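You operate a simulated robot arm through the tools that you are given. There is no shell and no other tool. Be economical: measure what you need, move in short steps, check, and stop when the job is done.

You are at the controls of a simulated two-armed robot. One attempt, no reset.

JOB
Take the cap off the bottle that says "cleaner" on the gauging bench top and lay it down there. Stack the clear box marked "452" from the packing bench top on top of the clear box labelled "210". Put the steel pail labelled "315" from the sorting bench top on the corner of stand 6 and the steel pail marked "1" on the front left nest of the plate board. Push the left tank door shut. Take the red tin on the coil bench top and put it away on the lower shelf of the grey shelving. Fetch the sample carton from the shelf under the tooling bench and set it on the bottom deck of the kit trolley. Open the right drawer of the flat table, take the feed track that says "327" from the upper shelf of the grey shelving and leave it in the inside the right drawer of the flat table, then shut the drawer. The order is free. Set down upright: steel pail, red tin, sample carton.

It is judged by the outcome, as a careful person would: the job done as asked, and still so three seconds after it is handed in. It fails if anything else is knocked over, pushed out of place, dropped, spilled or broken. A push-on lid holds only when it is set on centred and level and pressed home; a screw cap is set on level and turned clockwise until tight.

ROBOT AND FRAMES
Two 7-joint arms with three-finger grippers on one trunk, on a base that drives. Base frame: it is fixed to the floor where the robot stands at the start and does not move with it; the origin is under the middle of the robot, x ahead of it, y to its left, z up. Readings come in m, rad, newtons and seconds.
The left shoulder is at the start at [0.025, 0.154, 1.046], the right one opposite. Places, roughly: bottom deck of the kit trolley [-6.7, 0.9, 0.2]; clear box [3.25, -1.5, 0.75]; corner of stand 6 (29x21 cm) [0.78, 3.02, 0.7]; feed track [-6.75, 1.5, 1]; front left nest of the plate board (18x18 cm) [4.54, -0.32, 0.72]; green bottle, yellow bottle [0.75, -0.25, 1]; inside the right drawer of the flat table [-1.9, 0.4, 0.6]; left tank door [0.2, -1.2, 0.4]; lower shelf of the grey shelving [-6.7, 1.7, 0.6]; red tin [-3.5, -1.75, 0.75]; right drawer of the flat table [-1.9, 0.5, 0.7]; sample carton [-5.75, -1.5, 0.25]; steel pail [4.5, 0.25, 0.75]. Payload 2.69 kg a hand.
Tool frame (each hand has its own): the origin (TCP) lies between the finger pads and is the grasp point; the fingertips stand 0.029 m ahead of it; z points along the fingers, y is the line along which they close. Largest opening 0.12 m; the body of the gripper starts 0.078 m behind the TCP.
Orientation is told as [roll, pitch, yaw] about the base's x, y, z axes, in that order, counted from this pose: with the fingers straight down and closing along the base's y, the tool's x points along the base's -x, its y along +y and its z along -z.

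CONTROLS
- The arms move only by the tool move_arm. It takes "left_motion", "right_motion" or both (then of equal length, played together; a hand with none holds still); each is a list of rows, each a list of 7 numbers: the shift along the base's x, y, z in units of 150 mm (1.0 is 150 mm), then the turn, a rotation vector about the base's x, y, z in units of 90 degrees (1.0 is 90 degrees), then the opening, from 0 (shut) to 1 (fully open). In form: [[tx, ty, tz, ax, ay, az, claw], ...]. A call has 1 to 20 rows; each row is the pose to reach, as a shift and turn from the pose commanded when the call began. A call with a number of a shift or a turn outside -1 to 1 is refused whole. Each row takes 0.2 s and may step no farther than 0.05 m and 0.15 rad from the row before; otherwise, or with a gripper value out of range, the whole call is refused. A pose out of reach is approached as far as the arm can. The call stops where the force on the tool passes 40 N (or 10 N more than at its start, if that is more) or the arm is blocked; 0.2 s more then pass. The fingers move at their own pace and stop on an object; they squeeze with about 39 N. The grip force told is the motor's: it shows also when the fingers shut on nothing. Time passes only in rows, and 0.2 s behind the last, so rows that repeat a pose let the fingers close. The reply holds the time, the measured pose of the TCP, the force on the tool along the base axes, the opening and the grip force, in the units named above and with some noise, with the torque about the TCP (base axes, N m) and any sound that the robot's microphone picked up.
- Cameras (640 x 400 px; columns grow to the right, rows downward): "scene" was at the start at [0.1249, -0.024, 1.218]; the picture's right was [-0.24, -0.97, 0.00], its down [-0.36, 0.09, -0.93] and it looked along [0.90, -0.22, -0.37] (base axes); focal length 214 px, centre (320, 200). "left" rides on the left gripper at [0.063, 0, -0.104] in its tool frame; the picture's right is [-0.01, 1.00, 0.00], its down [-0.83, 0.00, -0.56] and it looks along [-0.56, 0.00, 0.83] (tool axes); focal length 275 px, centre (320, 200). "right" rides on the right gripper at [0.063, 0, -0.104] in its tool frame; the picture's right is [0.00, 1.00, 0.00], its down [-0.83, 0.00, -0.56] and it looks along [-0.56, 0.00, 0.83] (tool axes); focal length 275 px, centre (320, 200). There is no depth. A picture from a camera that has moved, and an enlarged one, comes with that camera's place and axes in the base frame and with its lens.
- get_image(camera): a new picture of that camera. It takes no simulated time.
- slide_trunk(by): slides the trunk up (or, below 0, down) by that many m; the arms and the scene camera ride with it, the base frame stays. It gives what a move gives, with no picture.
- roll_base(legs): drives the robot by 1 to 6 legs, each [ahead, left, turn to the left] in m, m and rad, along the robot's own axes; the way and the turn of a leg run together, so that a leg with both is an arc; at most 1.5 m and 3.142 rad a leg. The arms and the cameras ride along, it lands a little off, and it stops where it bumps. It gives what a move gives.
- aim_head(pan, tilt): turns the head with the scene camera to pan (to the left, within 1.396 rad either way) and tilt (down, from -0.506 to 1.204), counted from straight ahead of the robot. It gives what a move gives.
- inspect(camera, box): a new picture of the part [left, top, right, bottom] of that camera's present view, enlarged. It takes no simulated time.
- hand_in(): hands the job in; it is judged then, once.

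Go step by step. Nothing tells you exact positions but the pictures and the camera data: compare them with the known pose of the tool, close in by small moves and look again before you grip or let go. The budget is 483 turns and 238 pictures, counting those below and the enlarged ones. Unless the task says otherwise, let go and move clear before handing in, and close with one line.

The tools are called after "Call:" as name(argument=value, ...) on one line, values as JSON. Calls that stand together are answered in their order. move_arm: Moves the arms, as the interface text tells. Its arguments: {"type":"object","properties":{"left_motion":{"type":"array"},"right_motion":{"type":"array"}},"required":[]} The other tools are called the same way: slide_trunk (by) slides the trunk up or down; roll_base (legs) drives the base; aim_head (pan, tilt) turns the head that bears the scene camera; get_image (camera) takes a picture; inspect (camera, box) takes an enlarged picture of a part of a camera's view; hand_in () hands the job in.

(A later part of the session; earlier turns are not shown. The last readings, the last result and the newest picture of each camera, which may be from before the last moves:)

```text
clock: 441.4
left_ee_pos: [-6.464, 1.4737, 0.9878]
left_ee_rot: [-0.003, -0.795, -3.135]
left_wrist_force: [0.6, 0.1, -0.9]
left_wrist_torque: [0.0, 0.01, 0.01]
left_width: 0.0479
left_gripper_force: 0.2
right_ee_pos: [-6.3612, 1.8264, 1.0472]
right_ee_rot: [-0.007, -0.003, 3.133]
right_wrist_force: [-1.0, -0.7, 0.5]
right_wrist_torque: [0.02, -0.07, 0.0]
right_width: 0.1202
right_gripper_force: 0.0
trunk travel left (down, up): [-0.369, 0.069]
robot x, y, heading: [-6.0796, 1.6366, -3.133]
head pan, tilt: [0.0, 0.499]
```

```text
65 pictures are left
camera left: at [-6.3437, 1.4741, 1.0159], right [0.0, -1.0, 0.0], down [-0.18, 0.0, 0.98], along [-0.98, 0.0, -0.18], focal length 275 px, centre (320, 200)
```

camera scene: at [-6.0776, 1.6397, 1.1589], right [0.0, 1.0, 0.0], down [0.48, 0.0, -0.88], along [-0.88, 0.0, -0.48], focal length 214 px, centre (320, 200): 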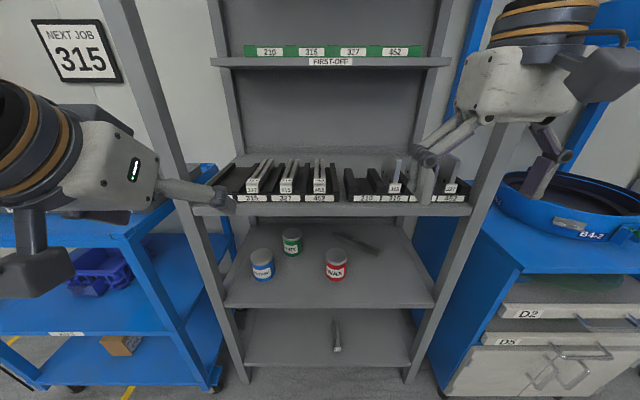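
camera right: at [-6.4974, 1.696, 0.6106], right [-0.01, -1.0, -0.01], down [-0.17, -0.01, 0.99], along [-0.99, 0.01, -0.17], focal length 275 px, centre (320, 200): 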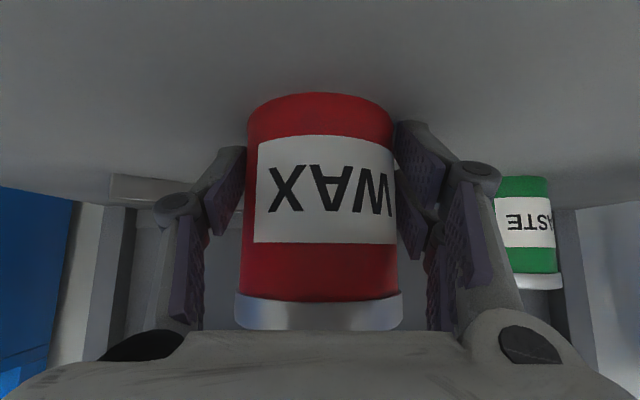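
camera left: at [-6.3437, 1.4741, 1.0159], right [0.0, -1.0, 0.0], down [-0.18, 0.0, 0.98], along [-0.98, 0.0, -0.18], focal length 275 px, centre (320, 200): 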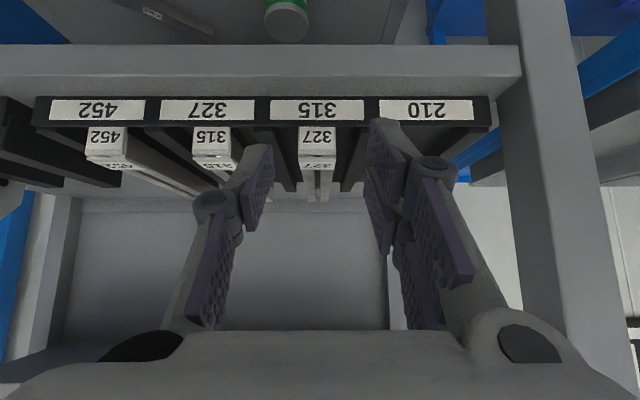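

Aligned within 2 mm. Advance into the shelf above the track.

Call:
move_arm(left_motion=[[-0.25, 0.012, 0, 0, 0, 0, 0.4], [-0.5, 0.012, -0.02, 0, 0, 0, 0.4], [-0.75, 0.012, -0.03, 0, 0, 0, 0.4], [-1, 0.012, -0.03, 0, 0, 0, 0.4]])

Call:
get_image(camera="left")

Call:
get_image(camera="scene")

```text
clock: 442.4
left_ee_pos: [-6.6127, 1.4757, 0.9857]
left_ee_rot: [-0.002, -0.798, -3.134]
left_wrist_force: [-0.9, -0.2, 0.2]
left_wrist_torque: [0.0, -0.01, 0.01]
left_width: 0.0481
left_gripper_force: 0.1
right_ee_pos: [-6.3617, 1.825, 1.0472]
right_ee_rot: [-0.008, -0.004, 3.132]
right_wrist_force: [-0.6, 0.4, 0.6]
right_wrist_torque: [0.0, -0.01, 0.01]
right_width: 0.12
right_gripper_force: 0.0
trunk travel left (down, up): [-0.369, 0.069]
robot x, y, heading: [-6.0763, 1.6427, -3.136]
head pan, tilt: [0.0, 0.499]
```

```text
64 pictures are left
camera left: at [-6.4926, 1.4764, 1.0125], right [0.0, -1.0, 0.0], down [-0.18, 0.0, 0.98], along [-0.98, 0.0, -0.18], focal length 275 px, centre (320, 200)
```

left: 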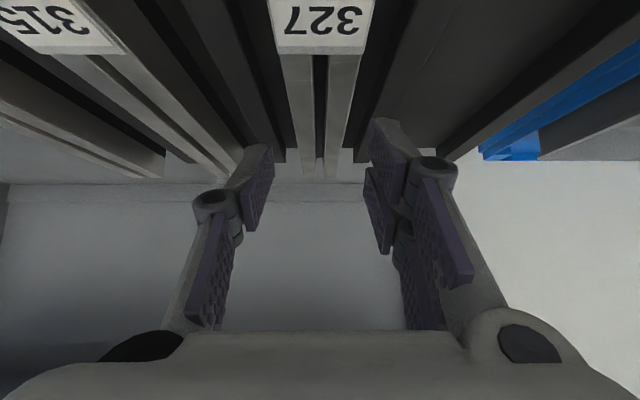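

```text
63 pictures are left
camera scene: at [-6.2379, 1.6387, 1.1589], right [-0.01, 1.0, 0.0], down [0.48, 0.0, -0.88], along [-0.88, 0.0, -0.48], focal length 214 px, centre (320, 200)
```

scene: 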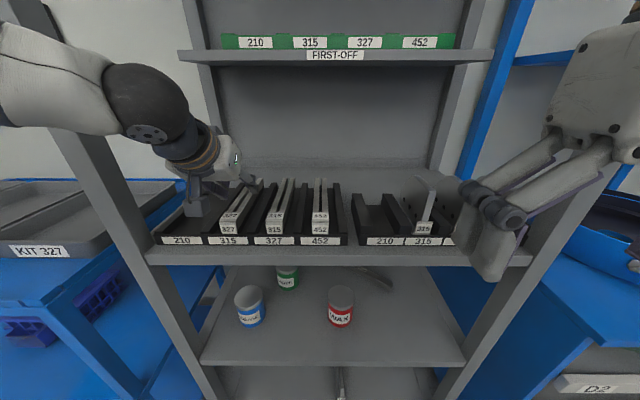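

Centred over the track. Move 2.8 cm further, narrow the opening to ~3.7 cm, then descend.

Call:
move_arm(left_motion=[[-0.187, 0, 0, 0, 0, 0, 0.31], [-0.187, 0, 0, 0, 0, 0, 0.31], [-0.187, 0, -0.1, 0, 0, 0, 0.31], [-0.187, 0, -0.18, 0, 0, 0, 0.31], [-0.187, 0, -0.23, 0, 0, 0, 0.31], [-0.187, 0, -0.26, 0, 0, 0, 0.31]])

Call:
get_image(camera="left")

Call:
inspect(camera="scene", box=[140, 120, 360, 260])

```text
clock: 443.8
left_ee_pos: [-6.6407, 1.4756, 0.9486]
left_ee_rot: [-0.005, -0.801, -3.136]
left_wrist_force: [-0.8, -0.7, 8.2]
left_wrist_torque: [-0.21, 0.04, -0.01]
left_width: 0.0374
left_gripper_force: 0.5
right_ee_pos: [-6.36, 1.8263, 1.0473]
right_ee_rot: [-0.007, -0.005, 3.134]
right_wrist_force: [-0.1, 1.2, 0.2]
right_wrist_torque: [-0.01, 0.01, 0.01]
right_width: 0.1201
right_gripper_force: 0.1
trunk travel left (down, up): [-0.369, 0.069]
robot x, y, heading: [-6.0791, 1.6429, -3.133]
head pan, tilt: [0.0, 0.499]
```

```text
62 pictures are left
camera left: at [-6.5207, 1.476, 0.9744], right [0.0, -1.0, 0.0], down [-0.18, 0.0, 0.98], along [-0.98, 0.0, -0.18], focal length 275 px, centre (320, 200)
```

left: 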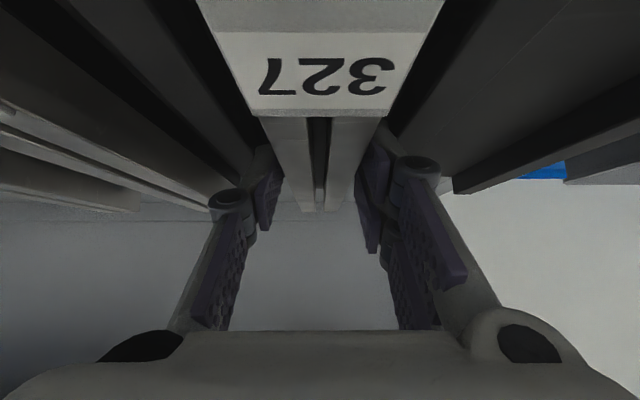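

```text
2.86 times, centred on (250, 190) of scene
camera zoom: at [-6.2369, 1.6386, 1.1593], right [-0.01, 1.0, 0.0], down [0.48, 0.0, -0.88], along [-0.88, 0.0, -0.48], focal length 613 px, centre (520, 229)
```

zoom: 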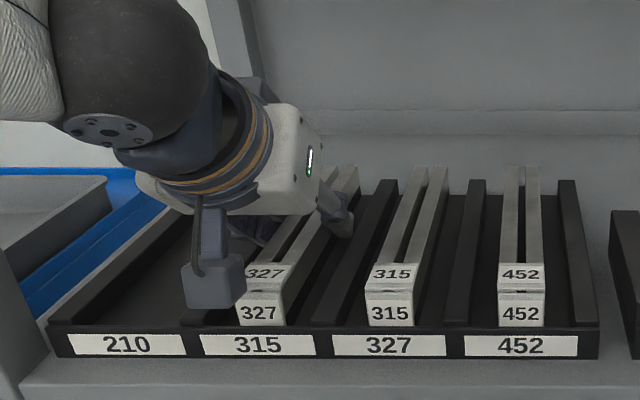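

A light touch on a divider (8 N); the track is between the pads. Close here.

Call:
move_arm(left_motion=[[0, 0, 0.01, 0, 0, 0, 0.2], [0, 0, 0.01, 0, 0, 0, 0.1], [0, 0, 0.01, 0, 0, 0, 0.1]])

```text
clock: 444.6
left_ee_pos: [-6.6403, 1.4744, 0.9489]
left_ee_rot: [-0.002, -0.797, -3.133]
left_wrist_force: [1.0, -5.2, 5.1]
left_wrist_torque: [-0.23, 0.91, 0.37]
left_width: 0.0299
left_gripper_force: 38.4
right_ee_pos: [-6.3611, 1.825, 1.0467]
right_ee_rot: [-0.006, -0.005, 3.132]
right_wrist_force: [-0.6, -0.3, 0.5]
right_wrist_torque: [0.04, -0.02, -0.02]
right_width: 0.1197
right_gripper_force: 0.1
trunk travel left (down, up): [-0.369, 0.069]
robot x, y, heading: [-6.0788, 1.6402, -3.139]
head pan, tilt: [0.0, 0.499]
```

Gripped at 0.030 m. Lift slowly and look.

Call:
move_arm(left_motion=[[0, 0, 0.1, 0, 0, 0, 0.1], [0, 0, 0.2, 0, 0, 0, 0.1], [0, 0, 0.33, 0, 0, 0, 0.1]])

Call:
get_image(camera="left")

Call:
inspect(camera="scene", box=[140, 100, 360, 260])

```text
clock: 445.4
left_ee_pos: [-6.6419, 1.4759, 0.9963]
left_ee_rot: [-0.003, -0.795, -3.135]
left_wrist_force: [-0.1, -0.6, -6.2]
left_wrist_torque: [0.02, -0.03, -0.04]
left_width: 0.0296
left_gripper_force: 38.9
right_ee_pos: [-6.3615, 1.8252, 1.0474]
right_ee_rot: [-0.006, -0.003, 3.133]
right_wrist_force: [-0.8, -0.3, 0.6]
right_wrist_torque: [0.0, 0.02, -0.03]
right_width: 0.1201
right_gripper_force: 0.1
trunk travel left (down, up): [-0.369, 0.069]
robot x, y, heading: [-6.0783, 1.642, -3.137]
head pan, tilt: [0.0, 0.499]
```

```text
60 pictures are left
camera left: at [-6.5221, 1.4757, 1.0243], right [0.0, -1.0, 0.0], down [-0.18, 0.0, 0.98], along [-0.98, 0.0, -0.18], focal length 275 px, centre (320, 200)
```

left: 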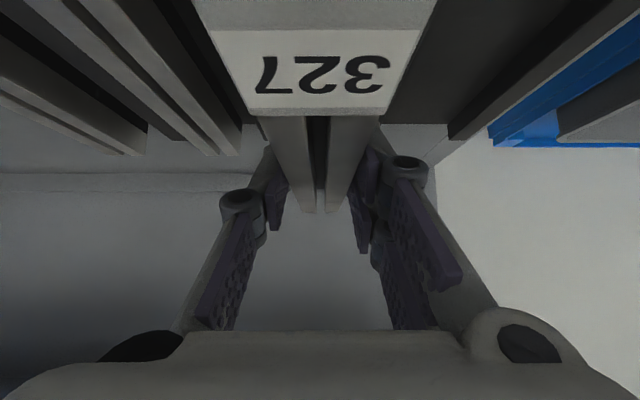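

```text
2.50 times, centred on (250, 180) of scene
camera zoom: at [-6.2378, 1.6382, 1.1589], right [-0.01, 1.0, 0.0], down [0.48, 0.0, -0.88], along [-0.88, 0.0, -0.48], focal length 536 px, centre (495, 250)
```

zoom: 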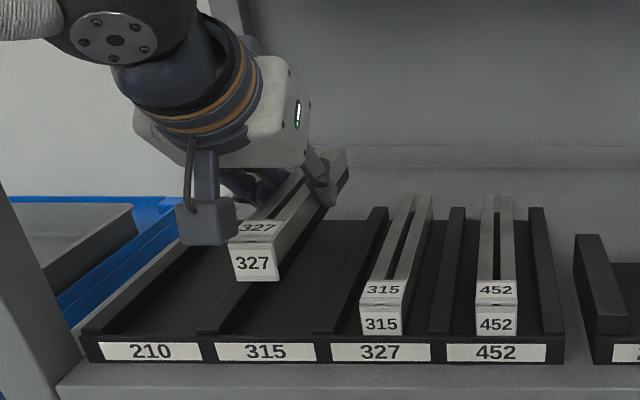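

The track is lifted level. Drive straight back 0.5 m.

Call:
roll_base(legs=[[-0.5, 0, 0]])

Call:
get_image(camera="scene")

```text
clock: 448.4
left_ee_pos: [-6.1337, 1.478, 0.997]
left_ee_rot: [-0.002, -0.796, -3.136]
left_wrist_force: [-0.2, -0.4, -5.8]
left_wrist_torque: [-0.01, -0.05, 0.0]
left_width: 0.0297
left_gripper_force: 38.7
right_ee_pos: [-5.8522, 1.8277, 1.0451]
right_ee_rot: [-0.006, -0.004, 3.13]
right_wrist_force: [-0.9, 0.6, -0.4]
right_wrist_torque: [0.0, 0.01, 0.02]
right_width: 0.1202
right_gripper_force: 0.0
trunk travel left (down, up): [-0.369, 0.069]
robot x, y, heading: [-5.5633, 1.6435, -3.139]
head pan, tilt: [0.0, 0.499]
```

```text
58 pictures are left
camera scene: at [-5.7296, 1.6407, 1.159], right [0.0, 1.0, 0.0], down [0.48, 0.0, -0.88], along [-0.88, 0.0, -0.48], focal length 214 px, centre (320, 200)
```

scene: 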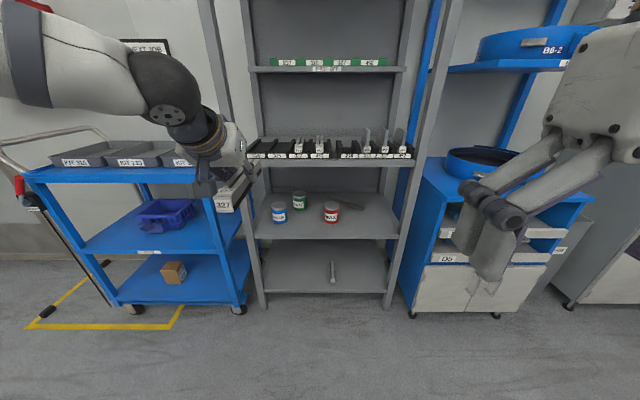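

Everything on the shelving and trolley is in order. I back up along the hall toward the flat table.

Call:
roll_base(legs=[[-1.4, 0.08, 0], [-1.4, 0, 0], [0, 0, 1.571]])

Call:
get_image(camera="scene")

```text
clock: 465.7
left_ee_pos: [-2.6383, 0.966, 0.9969]
left_ee_rot: [-0.003, -0.795, -1.61]
left_wrist_force: [0.0, -0.2, -5.6]
left_wrist_torque: [0.06, 0.0, 0.0]
left_width: 0.0296
left_gripper_force: 39.2
right_ee_pos: [-2.9746, 1.263, 1.0471]
right_ee_rot: [-0.005, -0.004, -1.627]
right_wrist_force: [0.8, 1.1, -0.2]
right_wrist_torque: [0.0, -0.01, 0.02]
right_width: 0.12
right_gripper_force: 0.0
trunk travel left (down, up): [-0.369, 0.069]
robot x, y, heading: [-2.7797, 1.5356, -1.609]
head pan, tilt: [0.0, 0.499]
```

```text
57 pictures are left
camera scene: at [-2.786, 1.3778, 1.1589], right [-1.0, 0.04, 0.0], down [0.02, 0.48, -0.88], along [-0.04, -0.88, -0.48], focal length 214 px, centre (320, 200)
```

scene: 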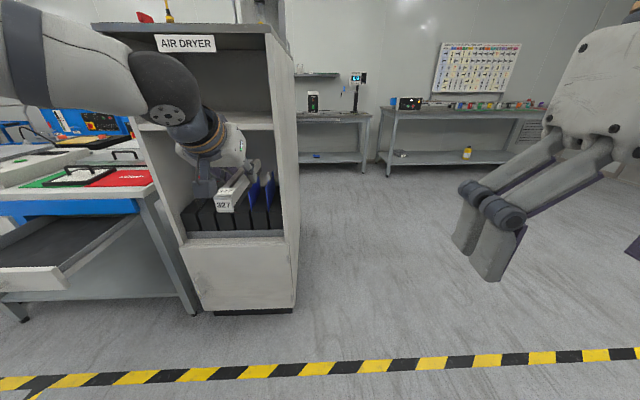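

Shift left along the front of the table and square up.

Call:
roll_base(legs=[[-0.1, 0.76, 0.038]])

Call:
get_image(camera="scene")

```text
clock: 472.0
left_ee_pos: [-1.8489, 1.0524, 0.9978]
left_ee_rot: [-0.004, -0.797, -1.57]
left_wrist_force: [0.4, -0.4, -6.4]
left_wrist_torque: [0.07, -0.03, -0.01]
left_width: 0.0298
left_gripper_force: 39.2
right_ee_pos: [-2.1968, 1.3364, 1.0482]
right_ee_rot: [-0.007, -0.004, -1.586]
right_wrist_force: [0.3, 0.1, 0.6]
right_wrist_torque: [-0.02, 0.0, 0.0]
right_width: 0.1201
right_gripper_force: 0.2
trunk travel left (down, up): [-0.369, 0.069]
robot x, y, heading: [-2.0099, 1.6179, -1.575]
head pan, tilt: [0.0, 0.499]
```

```text
56 pictures are left
camera scene: at [-2.0138, 1.4583, 1.1589], right [-1.0, 0.0, 0.0], down [0.0, 0.48, -0.88], along [0.0, -0.88, -0.48], focal length 214 px, centre (320, 200)
```

scene: 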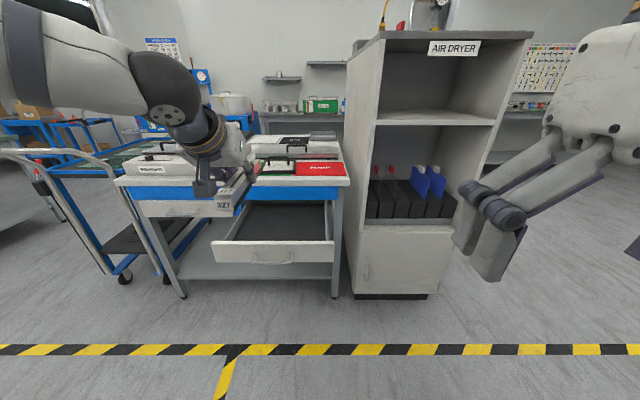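

Call:
inspect(camera="scene", box=[190, 180, 350, 280])

```text
4.00 times, centred on (270, 230) of scene
camera zoom: at [-2.0138, 1.4583, 1.1589], right [-1.0, 0.0, 0.0], down [0.0, 0.48, -0.88], along [0.0, -0.88, -0.48], focal length 858 px, centre (520, 80)
```

zoom: 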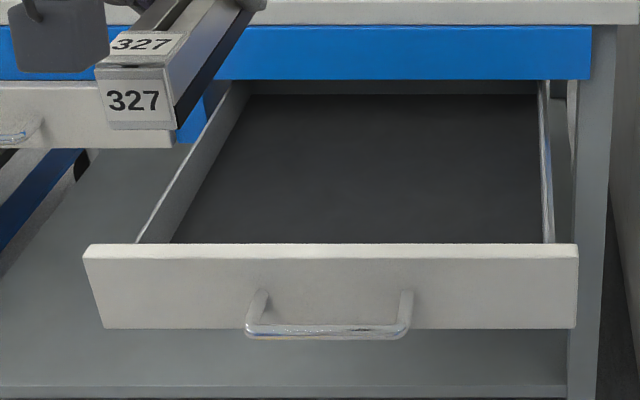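

The drawer needs ~8 cm more opening to clear my wrist camera when placing the track. I'll pull its front plate from inside with the right fingertips. First raise the left hand and position the base.

Call:
move_arm(left_motion=[[0, 0.1, 0.2, 0, 0, 0, 0.1], [0, 0.2, 0.4, 0, 0, 0, 0.1], [0, 0.25, 0.55, 0, 0, 0, 0.1]])

Call:
roll_base(legs=[[0.2, 0.16, 0]])

Call:
slide_trunk(by=-0.15)

Call:
get_image(camera="scene")

```text
clock: 472.8
left_ee_pos: [-1.8478, 1.0915, 1.0797]
left_ee_rot: [-0.003, -0.797, -1.571]
left_wrist_force: [0.1, -0.5, -5.6]
left_wrist_torque: [0.09, -0.02, 0.0]
left_width: 0.0298
left_gripper_force: 39.4
right_ee_pos: [-2.1979, 1.3356, 1.0468]
right_ee_rot: [-0.006, -0.003, -1.586]
right_wrist_force: [0.1, -0.2, 0.2]
right_wrist_torque: [0.02, -0.02, -0.01]
right_width: 0.1201
right_gripper_force: 0.1
trunk travel left (down, up): [-0.369, 0.069]
robot x, y, heading: [-2.0108, 1.617, -1.576]
head pan, tilt: [0.0, 0.499]
```

```text
clock: 474.6
left_ee_pos: [-1.6949, 0.8884, 1.0793]
left_ee_rot: [-0.004, -0.798, -1.574]
left_wrist_force: [-0.4, -0.1, -7.0]
left_wrist_torque: [0.06, 0.02, -0.01]
left_width: 0.0299
left_gripper_force: 39.6
right_ee_pos: [-2.0434, 1.1346, 1.0465]
right_ee_rot: [-0.006, -0.002, -1.59]
right_wrist_force: [-0.5, -1.9, -0.6]
right_wrist_torque: [0.02, 0.0, 0.0]
right_width: 0.1197
right_gripper_force: 0.0
trunk travel left (down, up): [-0.369, 0.069]
robot x, y, heading: [-1.8557, 1.4147, -1.575]
head pan, tilt: [0.0, 0.499]
```

```text
clock: 476.4
left_ee_pos: [-1.6954, 0.8878, 0.9306]
left_ee_rot: [-0.001, -0.797, -1.575]
left_wrist_force: [0.5, -0.1, -6.2]
left_wrist_torque: [0.07, 0.02, 0.03]
left_width: 0.0298
left_gripper_force: 39.0
right_ee_pos: [-2.0437, 1.1351, 0.8965]
right_ee_rot: [-0.007, -0.002, -1.591]
right_wrist_force: [-0.2, -0.1, 0.2]
right_wrist_torque: [-0.04, 0.01, 0.0]
right_width: 0.1199
right_gripper_force: 0.0
trunk travel left (down, up): [-0.219, 0.219]
robot x, y, heading: [-1.8563, 1.4131, -1.577]
head pan, tilt: [0.0, 0.499]
```

```text
54 pictures are left
camera scene: at [-1.8594, 1.2104, 1.0024], right [-1.0, 0.01, 0.0], down [0.0, 0.48, -0.88], along [0.0, -0.88, -0.48], focal length 214 px, centre (320, 200)
```

scene: 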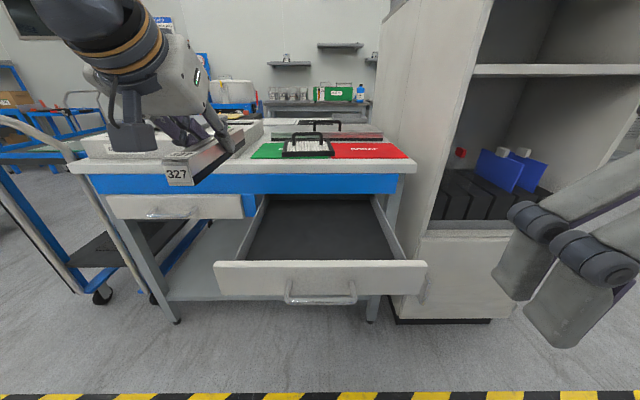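

Now the right hand, fingers shut, goes over the front plate into the drawer.

Call:
move_arm(right_motion=[[0.12, -0.2, -0.05, 0, 0, 0, 0], [0.25, -0.4, -0.1, 0, 0, 0, 0], [0.4, -0.6, -0.15, 0, 0, 0, 0], [0.55, -0.8, -0.2, 0, 0, 0, 0], [0.7, -1, -0.25, 0, 0, 0, 0]])

Call:
move_arm(right_motion=[[0, -0.2, 0, 0, 0, 0, 0], [0.0, -0.4, 0, 0, 0, 0, 0], [0, -0.8, -0.0, 0, 0, 0, 0]])

Call:
get_image(camera="scene")

```text
clock: 477.6
left_ee_pos: [-1.6936, 0.8885, 0.9285]
left_ee_rot: [-0.001, -0.795, -1.574]
left_wrist_force: [-0.3, 0.3, -6.4]
left_wrist_torque: [0.06, 0.02, 0.02]
left_width: 0.0299
left_gripper_force: 39.0
right_ee_pos: [-1.9372, 0.9849, 0.8594]
right_ee_rot: [-0.007, -0.003, -1.59]
right_wrist_force: [-0.1, -0.7, -0.5]
right_wrist_torque: [0.0, -0.01, 0.0]
right_width: 0.0001
right_gripper_force: 28.5
trunk travel left (down, up): [-0.219, 0.219]
robot x, y, heading: [-1.8579, 1.4164, -1.574]
head pan, tilt: [0.0, 0.499]
```

```text
refused: row 3 steps farther than a row can; nothing moved
```

```text
53 pictures are left
camera scene: at [-1.8592, 1.2101, 1.0023], right [-1.0, 0.01, 0.0], down [0.0, 0.48, -0.88], along [0.0, -0.88, -0.48], focal length 214 px, centre (320, 200)
```

scene: 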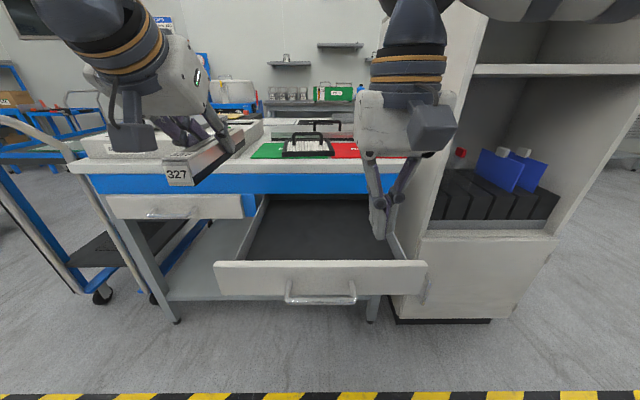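

Call:
move_arm(right_motion=[[0, -0.3, 0, 0, 0, 0, 0], [0, -0.6, 0, 0, 0, 0, 0], [0, -0.88, 0, 0, 0, 0, 0], [0, -0.88, -0.3, 0, 0, 0, 0], [0, -0.88, -0.6, 0, 0, 0, 0], [0, -0.88, -0.85, 0, 0, 0, 0], [0, -0.88, -1, 0, 0, 0, 0]])

Call:
get_image(camera="scene")

```text
clock: 479.2
left_ee_pos: [-1.6955, 0.8882, 0.9292]
left_ee_rot: [-0.001, -0.795, -1.574]
left_wrist_force: [0.6, 0.0, -6.1]
left_wrist_torque: [0.06, 0.01, 0.01]
left_width: 0.0295
left_gripper_force: 38.7
right_ee_pos: [-1.9381, 0.851, 0.7085]
right_ee_rot: [-0.008, -0.004, -1.591]
right_wrist_force: [0.4, 0.5, -0.4]
right_wrist_torque: [0.01, -0.02, -0.01]
right_width: 0.0
right_gripper_force: 27.8
trunk travel left (down, up): [-0.219, 0.219]
robot x, y, heading: [-1.8557, 1.414, -1.577]
head pan, tilt: [0.0, 0.499]
```

```text
52 pictures are left
camera scene: at [-1.8595, 1.2102, 1.0023], right [-1.0, 0.01, 0.0], down [0.0, 0.48, -0.88], along [0.0, -0.88, -0.48], focal length 214 px, centre (320, 200)
```

scene: 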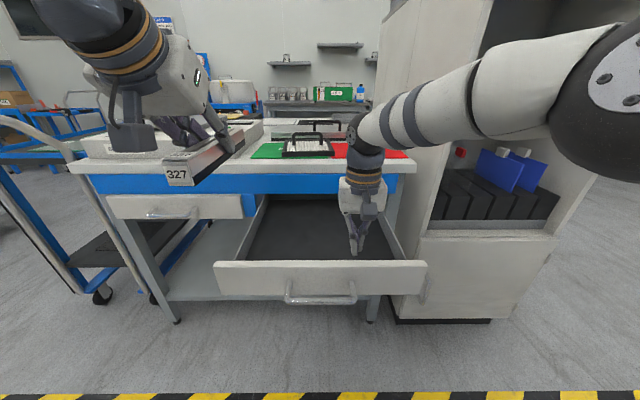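

Fingers are inside behind the plate. Drive back 0.14 m to pull it out further.

Call:
roll_base(legs=[[-0.14, 0, 0]])

Call:
inspect(camera="scene", box=[200, 170, 440, 320])

```text
clock: 480.3
left_ee_pos: [-1.695, 0.9806, 0.9275]
left_ee_rot: [-0.002, -0.793, -1.575]
left_wrist_force: [-0.7, -0.7, -5.5]
left_wrist_torque: [0.08, 0.01, 0.02]
left_width: 0.0296
left_gripper_force: 39.0
right_ee_pos: [-1.9369, 0.9357, 0.7095]
right_ee_rot: [-0.003, -0.036, -1.591]
right_wrist_force: [0.0, 0.0, -0.5]
right_wrist_torque: [0.02, 0.01, 0.02]
right_width: 0.0
right_gripper_force: 28.8
trunk travel left (down, up): [-0.219, 0.219]
robot x, y, heading: [-1.8581, 1.5103, -1.574]
head pan, tilt: [0.0, 0.499]
stopped in leg 1: the force on the tool passed its limit at 91 N (the readings are from after the stop); the commanded pose is now the measured one
```

```text
2.67 times, centred on (320, 245) of scene
camera zoom: at [-1.8587, 1.3029, 1.0023], right [-1.0, 0.0, 0.0], down [0.0, 0.48, -0.88], along [0.0, -0.88, -0.48], focal length 572 px, centre (320, 80)
```

zoom: 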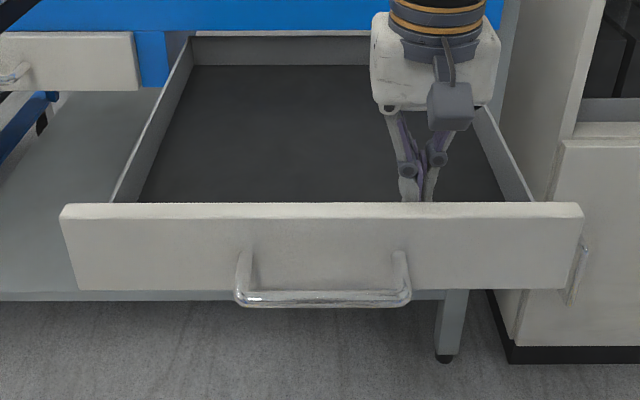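

The drawer is now fully open (front plate inner face at y≈0.945). I lift the right hand out and fold it back.

Call:
move_arm(right_motion=[[0, -0.12, 0, 0, 0, 0, 0], [0, -0.12, 0.3, 0, 0, 0, 0], [0, -0.12, 0.6, 0, 0, 0, 0], [0, -0.12, 0.9, 0, 0, 0, 0], [-0.1, 0.1, 0.98, 0, 0, 0, 0], [-0.25, 0.35, 1, 0, 0, 0, 0], [-0.4, 0.6, 1, 0, 0, 0, 0], [-0.6, 0.85, 1, 0, 0, 0, 0], [-0.8, 1, 1, 0, 0, 0, 0]])

Call:
get_image(camera="scene")

```text
clock: 482.3
left_ee_pos: [-1.695, 0.982, 0.9298]
left_ee_rot: [-0.002, -0.796, -1.574]
left_wrist_force: [0.3, 0.9, -5.5]
left_wrist_torque: [0.04, -0.04, 0.01]
left_width: 0.0296
left_gripper_force: 39.1
right_ee_pos: [-2.0585, 1.0873, 0.8622]
right_ee_rot: [-0.002, -0.035, -1.592]
right_wrist_force: [-0.4, -0.4, -0.2]
right_wrist_torque: [0.03, -0.04, -0.01]
right_width: 0.0
right_gripper_force: 28.4
right hand out of reach, approached as far as the arm can: row 4
trunk travel left (down, up): [-0.219, 0.219]
robot x, y, heading: [-1.8545, 1.5089, -1.577]
head pan, tilt: [0.0, 0.499]
```

```text
50 pictures are left
camera scene: at [-1.859, 1.3032, 1.0024], right [-1.0, 0.0, 0.0], down [0.0, 0.48, -0.88], along [0.0, -0.88, -0.48], focal length 214 px, centre (320, 200)
```

scene: 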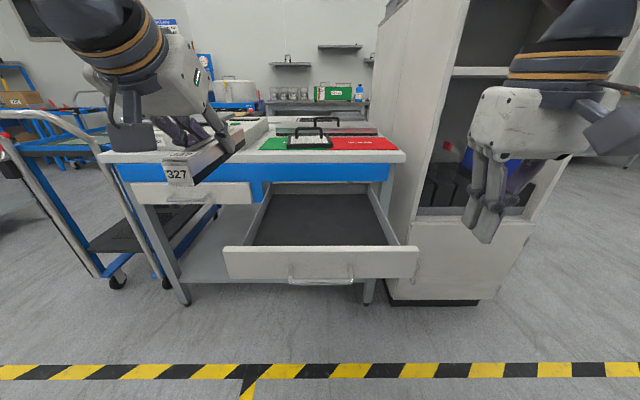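

Shift right so the track is centred over the drawer, and move forward a little.

Call:
roll_base(legs=[[0.1, -0.167, 0.004]])

Call:
slide_trunk(by=-0.1)

Call:
get_image(camera="scene")

Call:
get_image(camera="left")

```text
clock: 484.3
left_ee_pos: [-1.8596, 0.8833, 0.9289]
left_ee_rot: [-0.004, -0.796, -1.57]
left_wrist_force: [0.0, -0.4, -5.7]
left_wrist_torque: [0.04, 0.0, 0.0]
left_width: 0.0296
left_gripper_force: 38.9
right_ee_pos: [-2.2241, 0.9877, 0.8611]
right_ee_rot: [-0.001, -0.037, -1.588]
right_wrist_force: [-0.6, 0.2, 0.2]
right_wrist_torque: [0.0, 0.0, 0.0]
right_width: 0.0001
right_gripper_force: 28.7
trunk travel left (down, up): [-0.219, 0.219]
robot x, y, heading: [-2.0233, 1.415, -1.574]
head pan, tilt: [0.0, 0.499]
```

```text
clock: 485.6
left_ee_pos: [-1.8595, 0.884, 0.8304]
left_ee_rot: [-0.004, -0.796, -1.568]
left_wrist_force: [-1.2, 0.0, -5.3]
left_wrist_torque: [0.06, -0.03, -0.01]
left_width: 0.0297
left_gripper_force: 39.3
right_ee_pos: [-2.2235, 0.9889, 0.7606]
right_ee_rot: [-0.004, -0.035, -1.588]
right_wrist_force: [0.9, 0.7, 0.1]
right_wrist_torque: [0.01, -0.03, -0.03]
right_width: 0.0001
right_gripper_force: 28.0
trunk travel left (down, up): [-0.119, 0.319]
robot x, y, heading: [-2.0208, 1.4106, -1.576]
head pan, tilt: [0.0, 0.499]
```

```text
49 pictures are left
camera scene: at [-2.026, 1.1701, 0.8916], right [-1.0, 0.0, 0.0], down [0.0, 0.48, -0.88], along [0.0, -0.88, -0.48], focal length 214 px, centre (320, 200)
```

scene: 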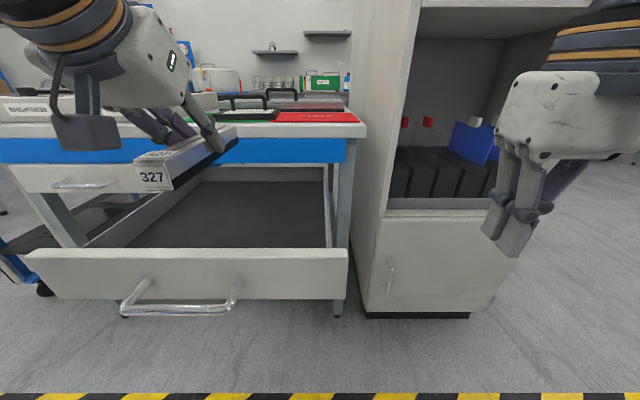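

```text
48 pictures are left
camera left: at [-1.859, 1.0026, 0.8572], right [1.0, 0.0, 0.0], down [0.0, -0.18, 0.98], along [0.0, -0.98, -0.18], focal length 275 px, centre (320, 200)
```

left: 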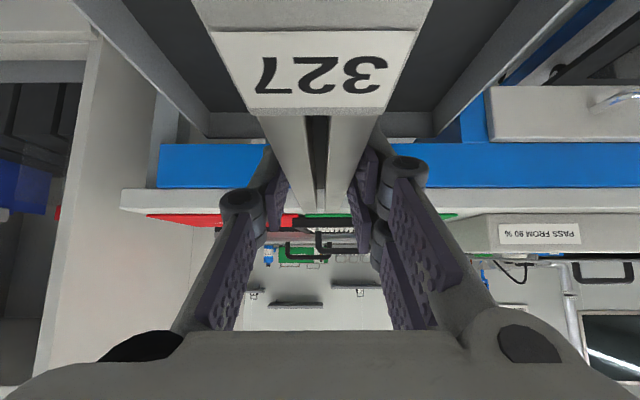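

Move forward 10 cm and lower to z≈0.73, then look.

Call:
move_arm(left_motion=[[0, -0.25, 0, 0, 0, 0, 0.1], [0, -0.5, 0, 0, 0, 0, 0.1], [0, -0.68, 0, 0, 0, 0, 0.1], [0, -0.68, -0.25, 0, 0, 0, 0.1], [0, -0.68, -0.5, 0, 0, 0, 0.1], [0, -0.68, -0.67, 0, 0, 0, 0.1]])

Call:
get_image(camera="scene")

Call:
get_image(camera="left")

```text
clock: 487.0
left_ee_pos: [-1.8629, 0.7802, 0.7275]
left_ee_rot: [-0.003, -0.796, -1.571]
left_wrist_force: [-0.1, 0.3, -6.3]
left_wrist_torque: [0.06, 0.0, 0.03]
left_width: 0.0297
left_gripper_force: 38.9
right_ee_pos: [-2.2239, 0.9887, 0.7604]
right_ee_rot: [-0.005, -0.036, -1.59]
right_wrist_force: [-0.4, 0.5, 0.2]
right_wrist_torque: [-0.02, -0.04, -0.02]
right_width: 0.0
right_gripper_force: 28.6
trunk travel left (down, up): [-0.119, 0.319]
robot x, y, heading: [-2.0253, 1.4119, -1.572]
head pan, tilt: [0.0, 0.499]
```

```text
47 pictures are left
camera scene: at [-2.026, 1.1697, 0.8915], right [-1.0, 0.0, 0.0], down [0.0, 0.48, -0.88], along [0.0, -0.88, -0.48], focal length 214 px, centre (320, 200)
```

scene: 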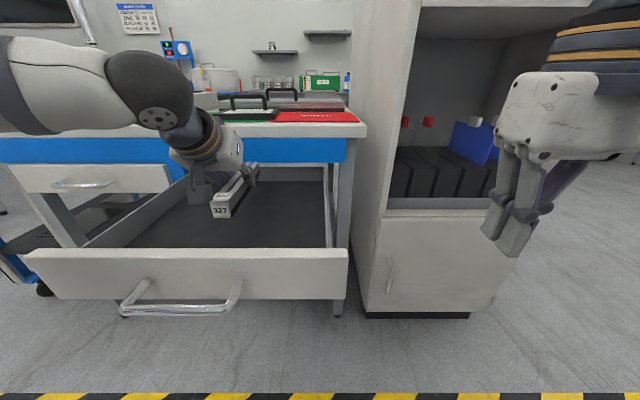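

```text
46 pictures are left
camera left: at [-1.8604, 0.8996, 0.7556], right [1.0, 0.0, 0.0], down [0.0, -0.18, 0.98], along [0.0, -0.98, -0.18], focal length 275 px, centre (320, 200)
```

left: 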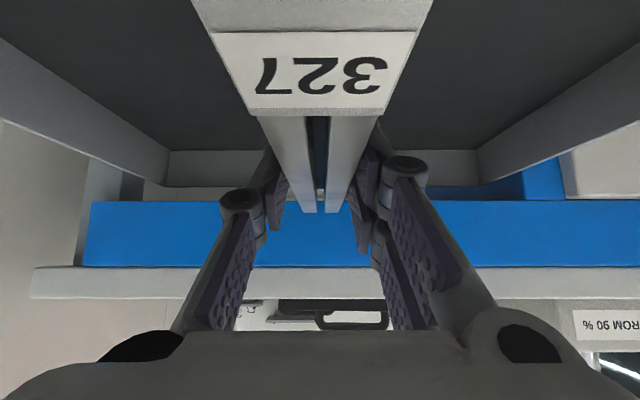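

Well placed inside the drawer. Lower in small steps to the floor.

Call:
move_arm(left_motion=[[0, 0, -0.1, 0, 0, 0, 0.1], [0, 0, -0.17, 0, 0, 0, 0.1], [0, 0, -0.21, 0, 0, 0, 0.1], [0, 0, -0.25, 0, 0, 0, 0.1], [0, 0, -0.29, 0, 0, 0, 0.1], [0, 0, -0.33, 0, 0, 0, 0.1], [0, 0, -0.37, 0, 0, 0, 0.1], [0, 0, -0.41, 0, 0, 0, 0.1]])

Call:
get_image(camera="left")

```text
clock: 488.9
left_ee_pos: [-1.861, 0.7781, 0.6774]
left_ee_rot: [-0.005, -0.821, -1.57]
left_wrist_force: [1.2, -2.9, 15.1]
left_wrist_torque: [0.74, -0.28, 0.03]
left_width: 0.0298
left_gripper_force: 39.3
right_ee_pos: [-2.224, 0.9878, 0.7604]
right_ee_rot: [-0.002, -0.035, -1.588]
right_wrist_force: [-0.9, 0.2, -0.3]
right_wrist_torque: [0.0, 0.0, -0.02]
right_width: 0.0002
right_gripper_force: 28.7
trunk travel left (down, up): [-0.119, 0.319]
robot x, y, heading: [-2.0244, 1.4102, -1.571]
head pan, tilt: [0.0, 0.499]
stopped in row 8 (left hand): the force on the tool passed its limit at 42 N (the readings are from after the stop); the commanded pose is now the measured one
```

```text
45 pictures are left
camera left: at [-1.8595, 0.8974, 0.7021], right [1.0, -0.01, 0.0], down [0.0, -0.16, 0.99], along [-0.01, -0.99, -0.16], focal length 275 px, centre (320, 200)
```

left: 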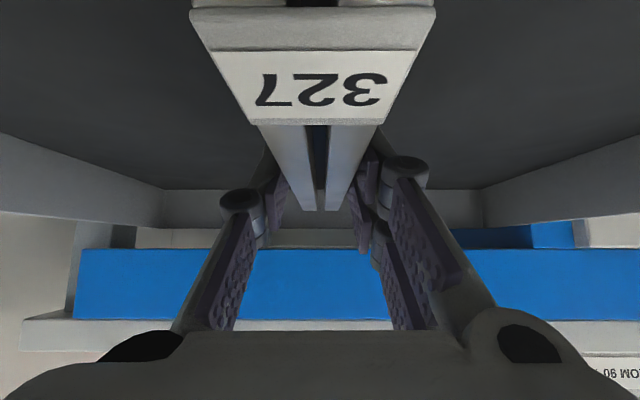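

Contact with the drawer floor. Open gently and rise straight up.

Call:
move_arm(left_motion=[[0, 0, 0.01, 0, 0, 0, 0.15], [0, 0, 0.01, 0, 0, 0, 0.3], [0, 0, 0.01, 0, 0, 0, 0.5], [0, 0, 0.01, 0, 0, 0, 0.5], [0, 0, 0.2, 0, 0, 0, 0.5], [0, 0, 0.45, 0, 0, 0, 0.5], [0, 0, 0.7, 0, 0, 0, 0.5], [0, 0.1, 1, 0, 0, 0, 0.5]])

Call:
get_image(camera="scene")

```text
clock: 490.7
left_ee_pos: [-1.8601, 0.7951, 0.8237]
left_ee_rot: [-0.006, -0.812, -1.569]
left_wrist_force: [-0.3, -0.3, -0.7]
left_wrist_torque: [-0.02, 0.0, -0.02]
left_width: 0.0599
left_gripper_force: 0.0
right_ee_pos: [-2.2244, 0.9889, 0.7606]
right_ee_rot: [-0.002, -0.036, -1.589]
right_wrist_force: [-0.9, -0.5, 0.1]
right_wrist_torque: [0.0, 0.01, 0.0]
right_width: 0.0
right_gripper_force: 28.7
trunk travel left (down, up): [-0.119, 0.319]
robot x, y, heading: [-2.0268, 1.41, -1.573]
head pan, tilt: [0.0, 0.499]
```

```text
44 pictures are left
camera scene: at [-2.0261, 1.1702, 0.8916], right [-1.0, 0.0, 0.0], down [0.0, 0.48, -0.88], along [0.0, -0.88, -0.48], focal length 214 px, centre (320, 200)
```

scene: 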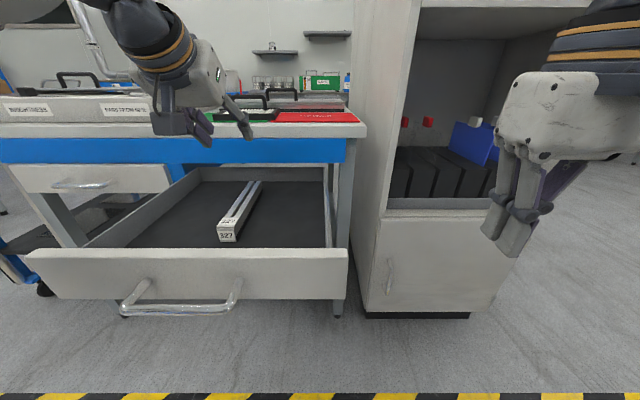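

The track lies in the drawer. Now to shut it: I close the left fingers, bring them back over the front plate and down in front of it.

Call:
move_arm(left_motion=[[0, 0.3, 0, 0, 0, 0, 0], [0, 0.6, 0, 0, 0, 0, 0], [0, 0.95, 0, 0, 0, 0, 0]])

Call:
roll_base(legs=[[-0.12, 0, 0]])

Call:
get_image(camera="scene")

```text
refused: row 3 steps farther than a row can; nothing moved
```

```text
clock: 492.0
left_ee_pos: [-1.861, 0.9168, 0.8233]
left_ee_rot: [-0.006, -0.813, -1.569]
left_wrist_force: [0.9, 0.2, 0.9]
left_wrist_torque: [0.04, -0.03, 0.0]
left_width: 0.0599
left_gripper_force: 0.0
right_ee_pos: [-2.2236, 1.1097, 0.7615]
right_ee_rot: [-0.002, -0.034, -1.587]
right_wrist_force: [-0.1, -0.4, 0.6]
right_wrist_torque: [0.01, 0.02, 0.05]
right_width: 0.0
right_gripper_force: 28.6
trunk travel left (down, up): [-0.119, 0.319]
robot x, y, heading: [-2.0232, 1.5299, -1.571]
head pan, tilt: [0.0, 0.499]
```

```text
43 pictures are left
camera scene: at [-2.0261, 1.2919, 0.8917], right [-1.0, 0.0, 0.0], down [0.0, 0.48, -0.88], along [0.0, -0.88, -0.48], focal length 214 px, centre (320, 200)
```

scene: 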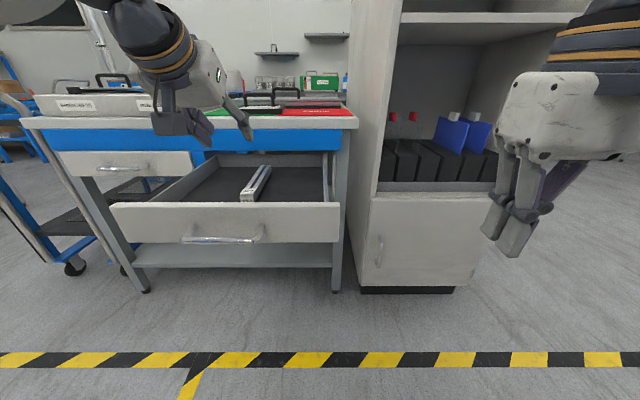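

Back another 0.15 m, then lower the closed fingers to z≈0.71 in front of the plate.

Call:
roll_base(legs=[[-0.16, 0, 0]])

Call:
move_arm(left_motion=[[0, 0, -0.25, 0, 0, 0, 0], [0, 0, -0.5, 0, 0, 0, 0], [0, 0, -0.74, 0, 0, 0, 0]])

Call:
get_image(camera="left")

Call:
get_image(camera="scene")

```text
clock: 493.4
left_ee_pos: [-1.8616, 1.0785, 0.8232]
left_ee_rot: [-0.006, -0.813, -1.57]
left_wrist_force: [-0.2, 0.8, 0.3]
left_wrist_torque: [0.03, -0.03, -0.03]
left_width: 0.06
left_gripper_force: 0.2
right_ee_pos: [-2.2236, 1.2709, 0.7607]
right_ee_rot: [-0.001, -0.035, -1.59]
right_wrist_force: [-0.2, -0.4, 0.6]
right_wrist_torque: [-0.02, 0.0, -0.04]
right_width: 0.0002
right_gripper_force: 28.6
trunk travel left (down, up): [-0.119, 0.319]
robot x, y, heading: [-2.0227, 1.6937, -1.572]
head pan, tilt: [0.0, 0.499]
```

```text
clock: 494.2
left_ee_pos: [-1.8625, 1.0777, 0.7137]
left_ee_rot: [-0.008, -0.812, -1.57]
left_wrist_force: [0.6, -0.2, -0.3]
left_wrist_torque: [-0.03, -0.02, -0.02]
left_width: 0.0
left_gripper_force: 28.7
right_ee_pos: [-2.2245, 1.2722, 0.7612]
right_ee_rot: [-0.001, -0.034, -1.59]
right_wrist_force: [0.2, 0.0, -0.2]
right_wrist_torque: [0.0, 0.01, 0.03]
right_width: 0.0
right_gripper_force: 28.5
trunk travel left (down, up): [-0.119, 0.319]
robot x, y, heading: [-2.0231, 1.696, -1.573]
head pan, tilt: [0.0, 0.499]
```

```text
42 pictures are left
camera left: at [-1.8606, 1.1963, 0.7389], right [1.0, -0.01, 0.0], down [0.0, -0.17, 0.99], along [-0.01, -0.99, -0.17], focal length 275 px, centre (320, 200)
```

left: 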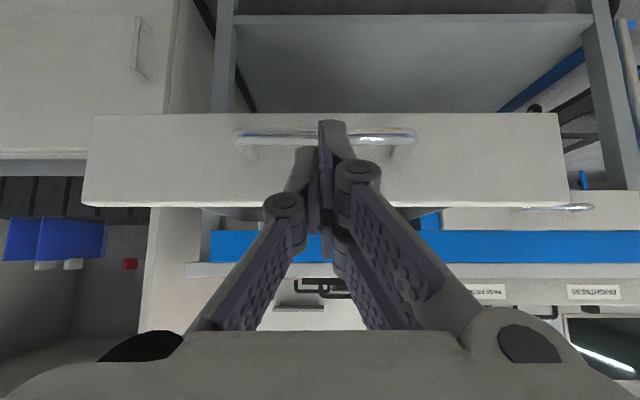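

```text
41 pictures are left
camera scene: at [-2.0261, 1.4532, 0.8916], right [-1.0, 0.0, 0.0], down [0.0, 0.48, -0.88], along [0.0, -0.88, -0.48], focal length 214 px, centre (320, 200)
```

scene: 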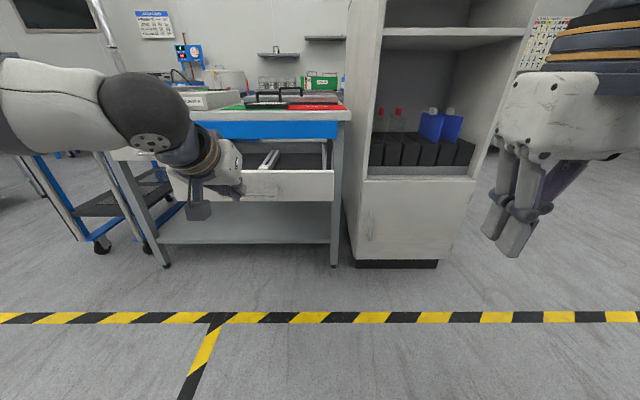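

Lower 1 cm more and push by driving ahead.

Call:
move_arm(left_motion=[[0, 0, -0.06, 0, 0, 0, 0]])

Call:
roll_base(legs=[[0.25, 0, 0]])

Call:
get_image(camera="scene")

```text
clock: 494.6
left_ee_pos: [-1.8617, 1.0779, 0.7033]
left_ee_rot: [-0.005, -0.812, -1.57]
left_wrist_force: [-0.1, -0.5, -0.3]
left_wrist_torque: [0.0, 0.01, -0.01]
left_width: 0.0001
left_gripper_force: 28.4
right_ee_pos: [-2.224, 1.2724, 0.7609]
right_ee_rot: [-0.002, -0.035, -1.589]
right_wrist_force: [-0.1, 0.3, -0.3]
right_wrist_torque: [0.02, 0.0, 0.02]
right_width: 0.0001
right_gripper_force: 28.5
trunk travel left (down, up): [-0.119, 0.319]
robot x, y, heading: [-2.0177, 1.695, -1.574]
head pan, tilt: [0.0, 0.499]
```

```text
clock: 496.4
left_ee_pos: [-1.8619, 0.8229, 0.7044]
left_ee_rot: [-0.005, -0.81, -1.571]
left_wrist_force: [-0.1, -0.4, -0.1]
left_wrist_torque: [-0.03, -0.01, 0.01]
left_width: 0.0002
left_gripper_force: 28.8
right_ee_pos: [-2.2247, 1.0178, 0.7604]
right_ee_rot: [0.0, -0.034, -1.59]
right_wrist_force: [-0.4, -0.4, 0.4]
right_wrist_torque: [0.0, 0.01, 0.0]
right_width: 0.0
right_gripper_force: 28.2
trunk travel left (down, up): [-0.119, 0.319]
robot x, y, heading: [-2.027, 1.4384, -1.57]
head pan, tilt: [0.0, 0.499]
```

```text
40 pictures are left
camera scene: at [-2.0267, 1.1992, 0.8916], right [-1.0, 0.0, 0.0], down [0.0, 0.48, -0.88], along [0.0, -0.88, -0.48], focal length 214 px, centre (320, 200)
```

scene: 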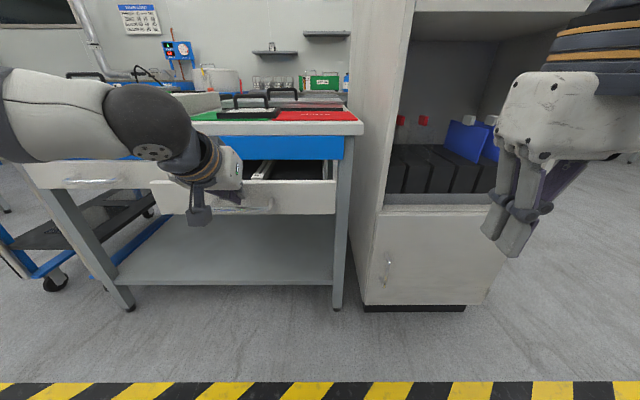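

It is closing smoothly. Another 0.15 m.

Call:
roll_base(legs=[[0.15, 0, 0]])

Call:
get_image(camera="scene")

```text
clock: 497.9
left_ee_pos: [-1.8639, 0.6803, 0.7037]
left_ee_rot: [-0.003, -0.802, -1.573]
left_wrist_force: [-0.6, -0.8, -0.7]
left_wrist_torque: [0.01, -0.02, -0.03]
left_width: 0.0001
left_gripper_force: 28.2
right_ee_pos: [-2.2254, 0.8724, 0.7613]
right_ee_rot: [-0.004, -0.035, -1.591]
right_wrist_force: [-0.1, -0.9, -0.7]
right_wrist_torque: [0.05, 0.03, -0.03]
right_width: 0.0
right_gripper_force: 28.5
trunk travel left (down, up): [-0.119, 0.319]
robot x, y, heading: [-2.0219, 1.2963, -1.57]
head pan, tilt: [0.0, 0.499]
stopped in leg 1: the force on the tool passed its limit at 64 N (the readings are from after the stop); the commanded pose is now the measured one
```

```text
39 pictures are left
camera scene: at [-2.0274, 1.0535, 0.8916], right [-1.0, 0.0, 0.0], down [0.0, 0.48, -0.88], along [0.0, -0.88, -0.48], focal length 214 px, centre (320, 200)
```

scene: 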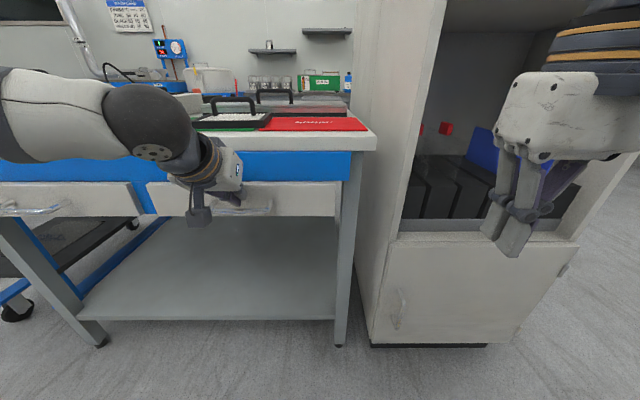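

It stopped firmly, looking flush. Back off and check the gap.

Call:
roll_base(legs=[[-0.25, 0, 0]])

Call:
inspect(camera="scene", box=[30, 110, 370, 280])

```text
clock: 499.7
left_ee_pos: [-1.866, 0.9281, 0.7024]
left_ee_rot: [-0.003, -0.803, -1.577]
left_wrist_force: [-0.5, 0.2, -1.0]
left_wrist_torque: [0.02, 0.01, -0.01]
left_width: 0.0
left_gripper_force: 28.5
right_ee_pos: [-2.2261, 1.1212, 0.7613]
right_ee_rot: [-0.003, -0.034, -1.594]
right_wrist_force: [0.6, -0.5, 0.8]
right_wrist_torque: [0.01, 0.02, 0.0]
right_width: 0.0
right_gripper_force: 28.2
trunk travel left (down, up): [-0.119, 0.319]
robot x, y, heading: [-2.0263, 1.5427, -1.58]
head pan, tilt: [0.0, 0.499]
```

```text
1.88 times, centred on (200, 195) of scene
camera zoom: at [-2.027, 1.3016, 0.8916], right [-1.0, 0.01, 0.0], down [0.0, 0.48, -0.88], along [-0.01, -0.88, -0.48], focal length 404 px, centre (546, 209)
```

zoom: 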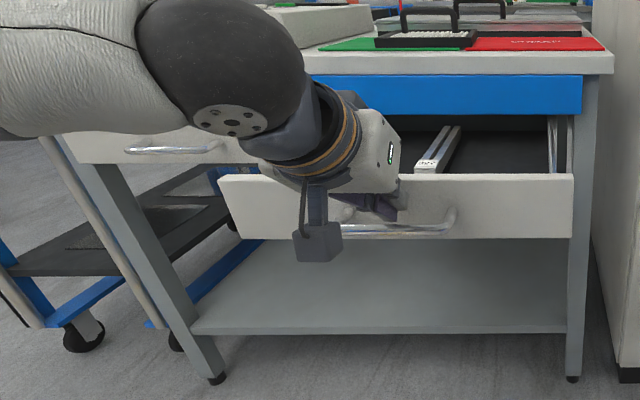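

The fingertips hooked behind the bar and dragged the drawer back out. I push it shut again and this time lift before retreating.

Call:
roll_base(legs=[[0.25, 0, 0.008]])

Call:
move_arm(left_motion=[[0, 0.02, 0.1, 0, 0, 0, 0], [0, 0.05, 0.25, 0, 0, 0, 0], [0, 0.15, 0.45, 0, 0, 0, 0]])

Call:
get_image(camera="scene")

```text
clock: 501.5
left_ee_pos: [-1.8624, 0.6839, 0.703]
left_ee_rot: [-0.004, -0.802, -1.568]
left_wrist_force: [-0.4, 0.9, 0.4]
left_wrist_torque: [0.0, -0.03, 0.01]
left_width: 0.0
left_gripper_force: 28.6
right_ee_pos: [-2.2249, 0.8758, 0.7607]
right_ee_rot: [-0.004, -0.035, -1.591]
right_wrist_force: [0.0, 0.1, 0.4]
right_wrist_torque: [0.01, -0.02, -0.02]
right_width: 0.0
right_gripper_force: 28.4
trunk travel left (down, up): [-0.119, 0.319]
robot x, y, heading: [-2.0281, 1.2991, -1.574]
head pan, tilt: [0.0, 0.499]
```

```text
clock: 502.3
left_ee_pos: [-1.8613, 0.7064, 0.7708]
left_ee_rot: [-0.004, -0.803, -1.569]
left_wrist_force: [-0.1, -0.8, 0.6]
left_wrist_torque: [0.01, -0.04, 0.02]
left_width: 0.0
left_gripper_force: 28.4
right_ee_pos: [-2.2251, 0.8742, 0.7618]
right_ee_rot: [-0.005, -0.035, -1.591]
right_wrist_force: [0.2, -0.1, -0.2]
right_wrist_torque: [0.0, 0.01, 0.02]
right_width: 0.0
right_gripper_force: 28.9
trunk travel left (down, up): [-0.119, 0.319]
robot x, y, heading: [-2.024, 1.2996, -1.57]
head pan, tilt: [0.0, 0.499]
```

```text
37 pictures are left
camera scene: at [-2.0268, 1.0563, 0.8916], right [-1.0, 0.0, 0.0], down [0.0, 0.48, -0.88], along [0.0, -0.88, -0.48], focal length 214 px, centre (320, 200)
```

scene: 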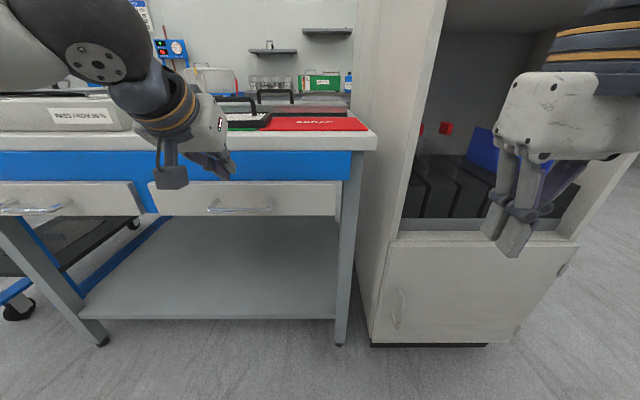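

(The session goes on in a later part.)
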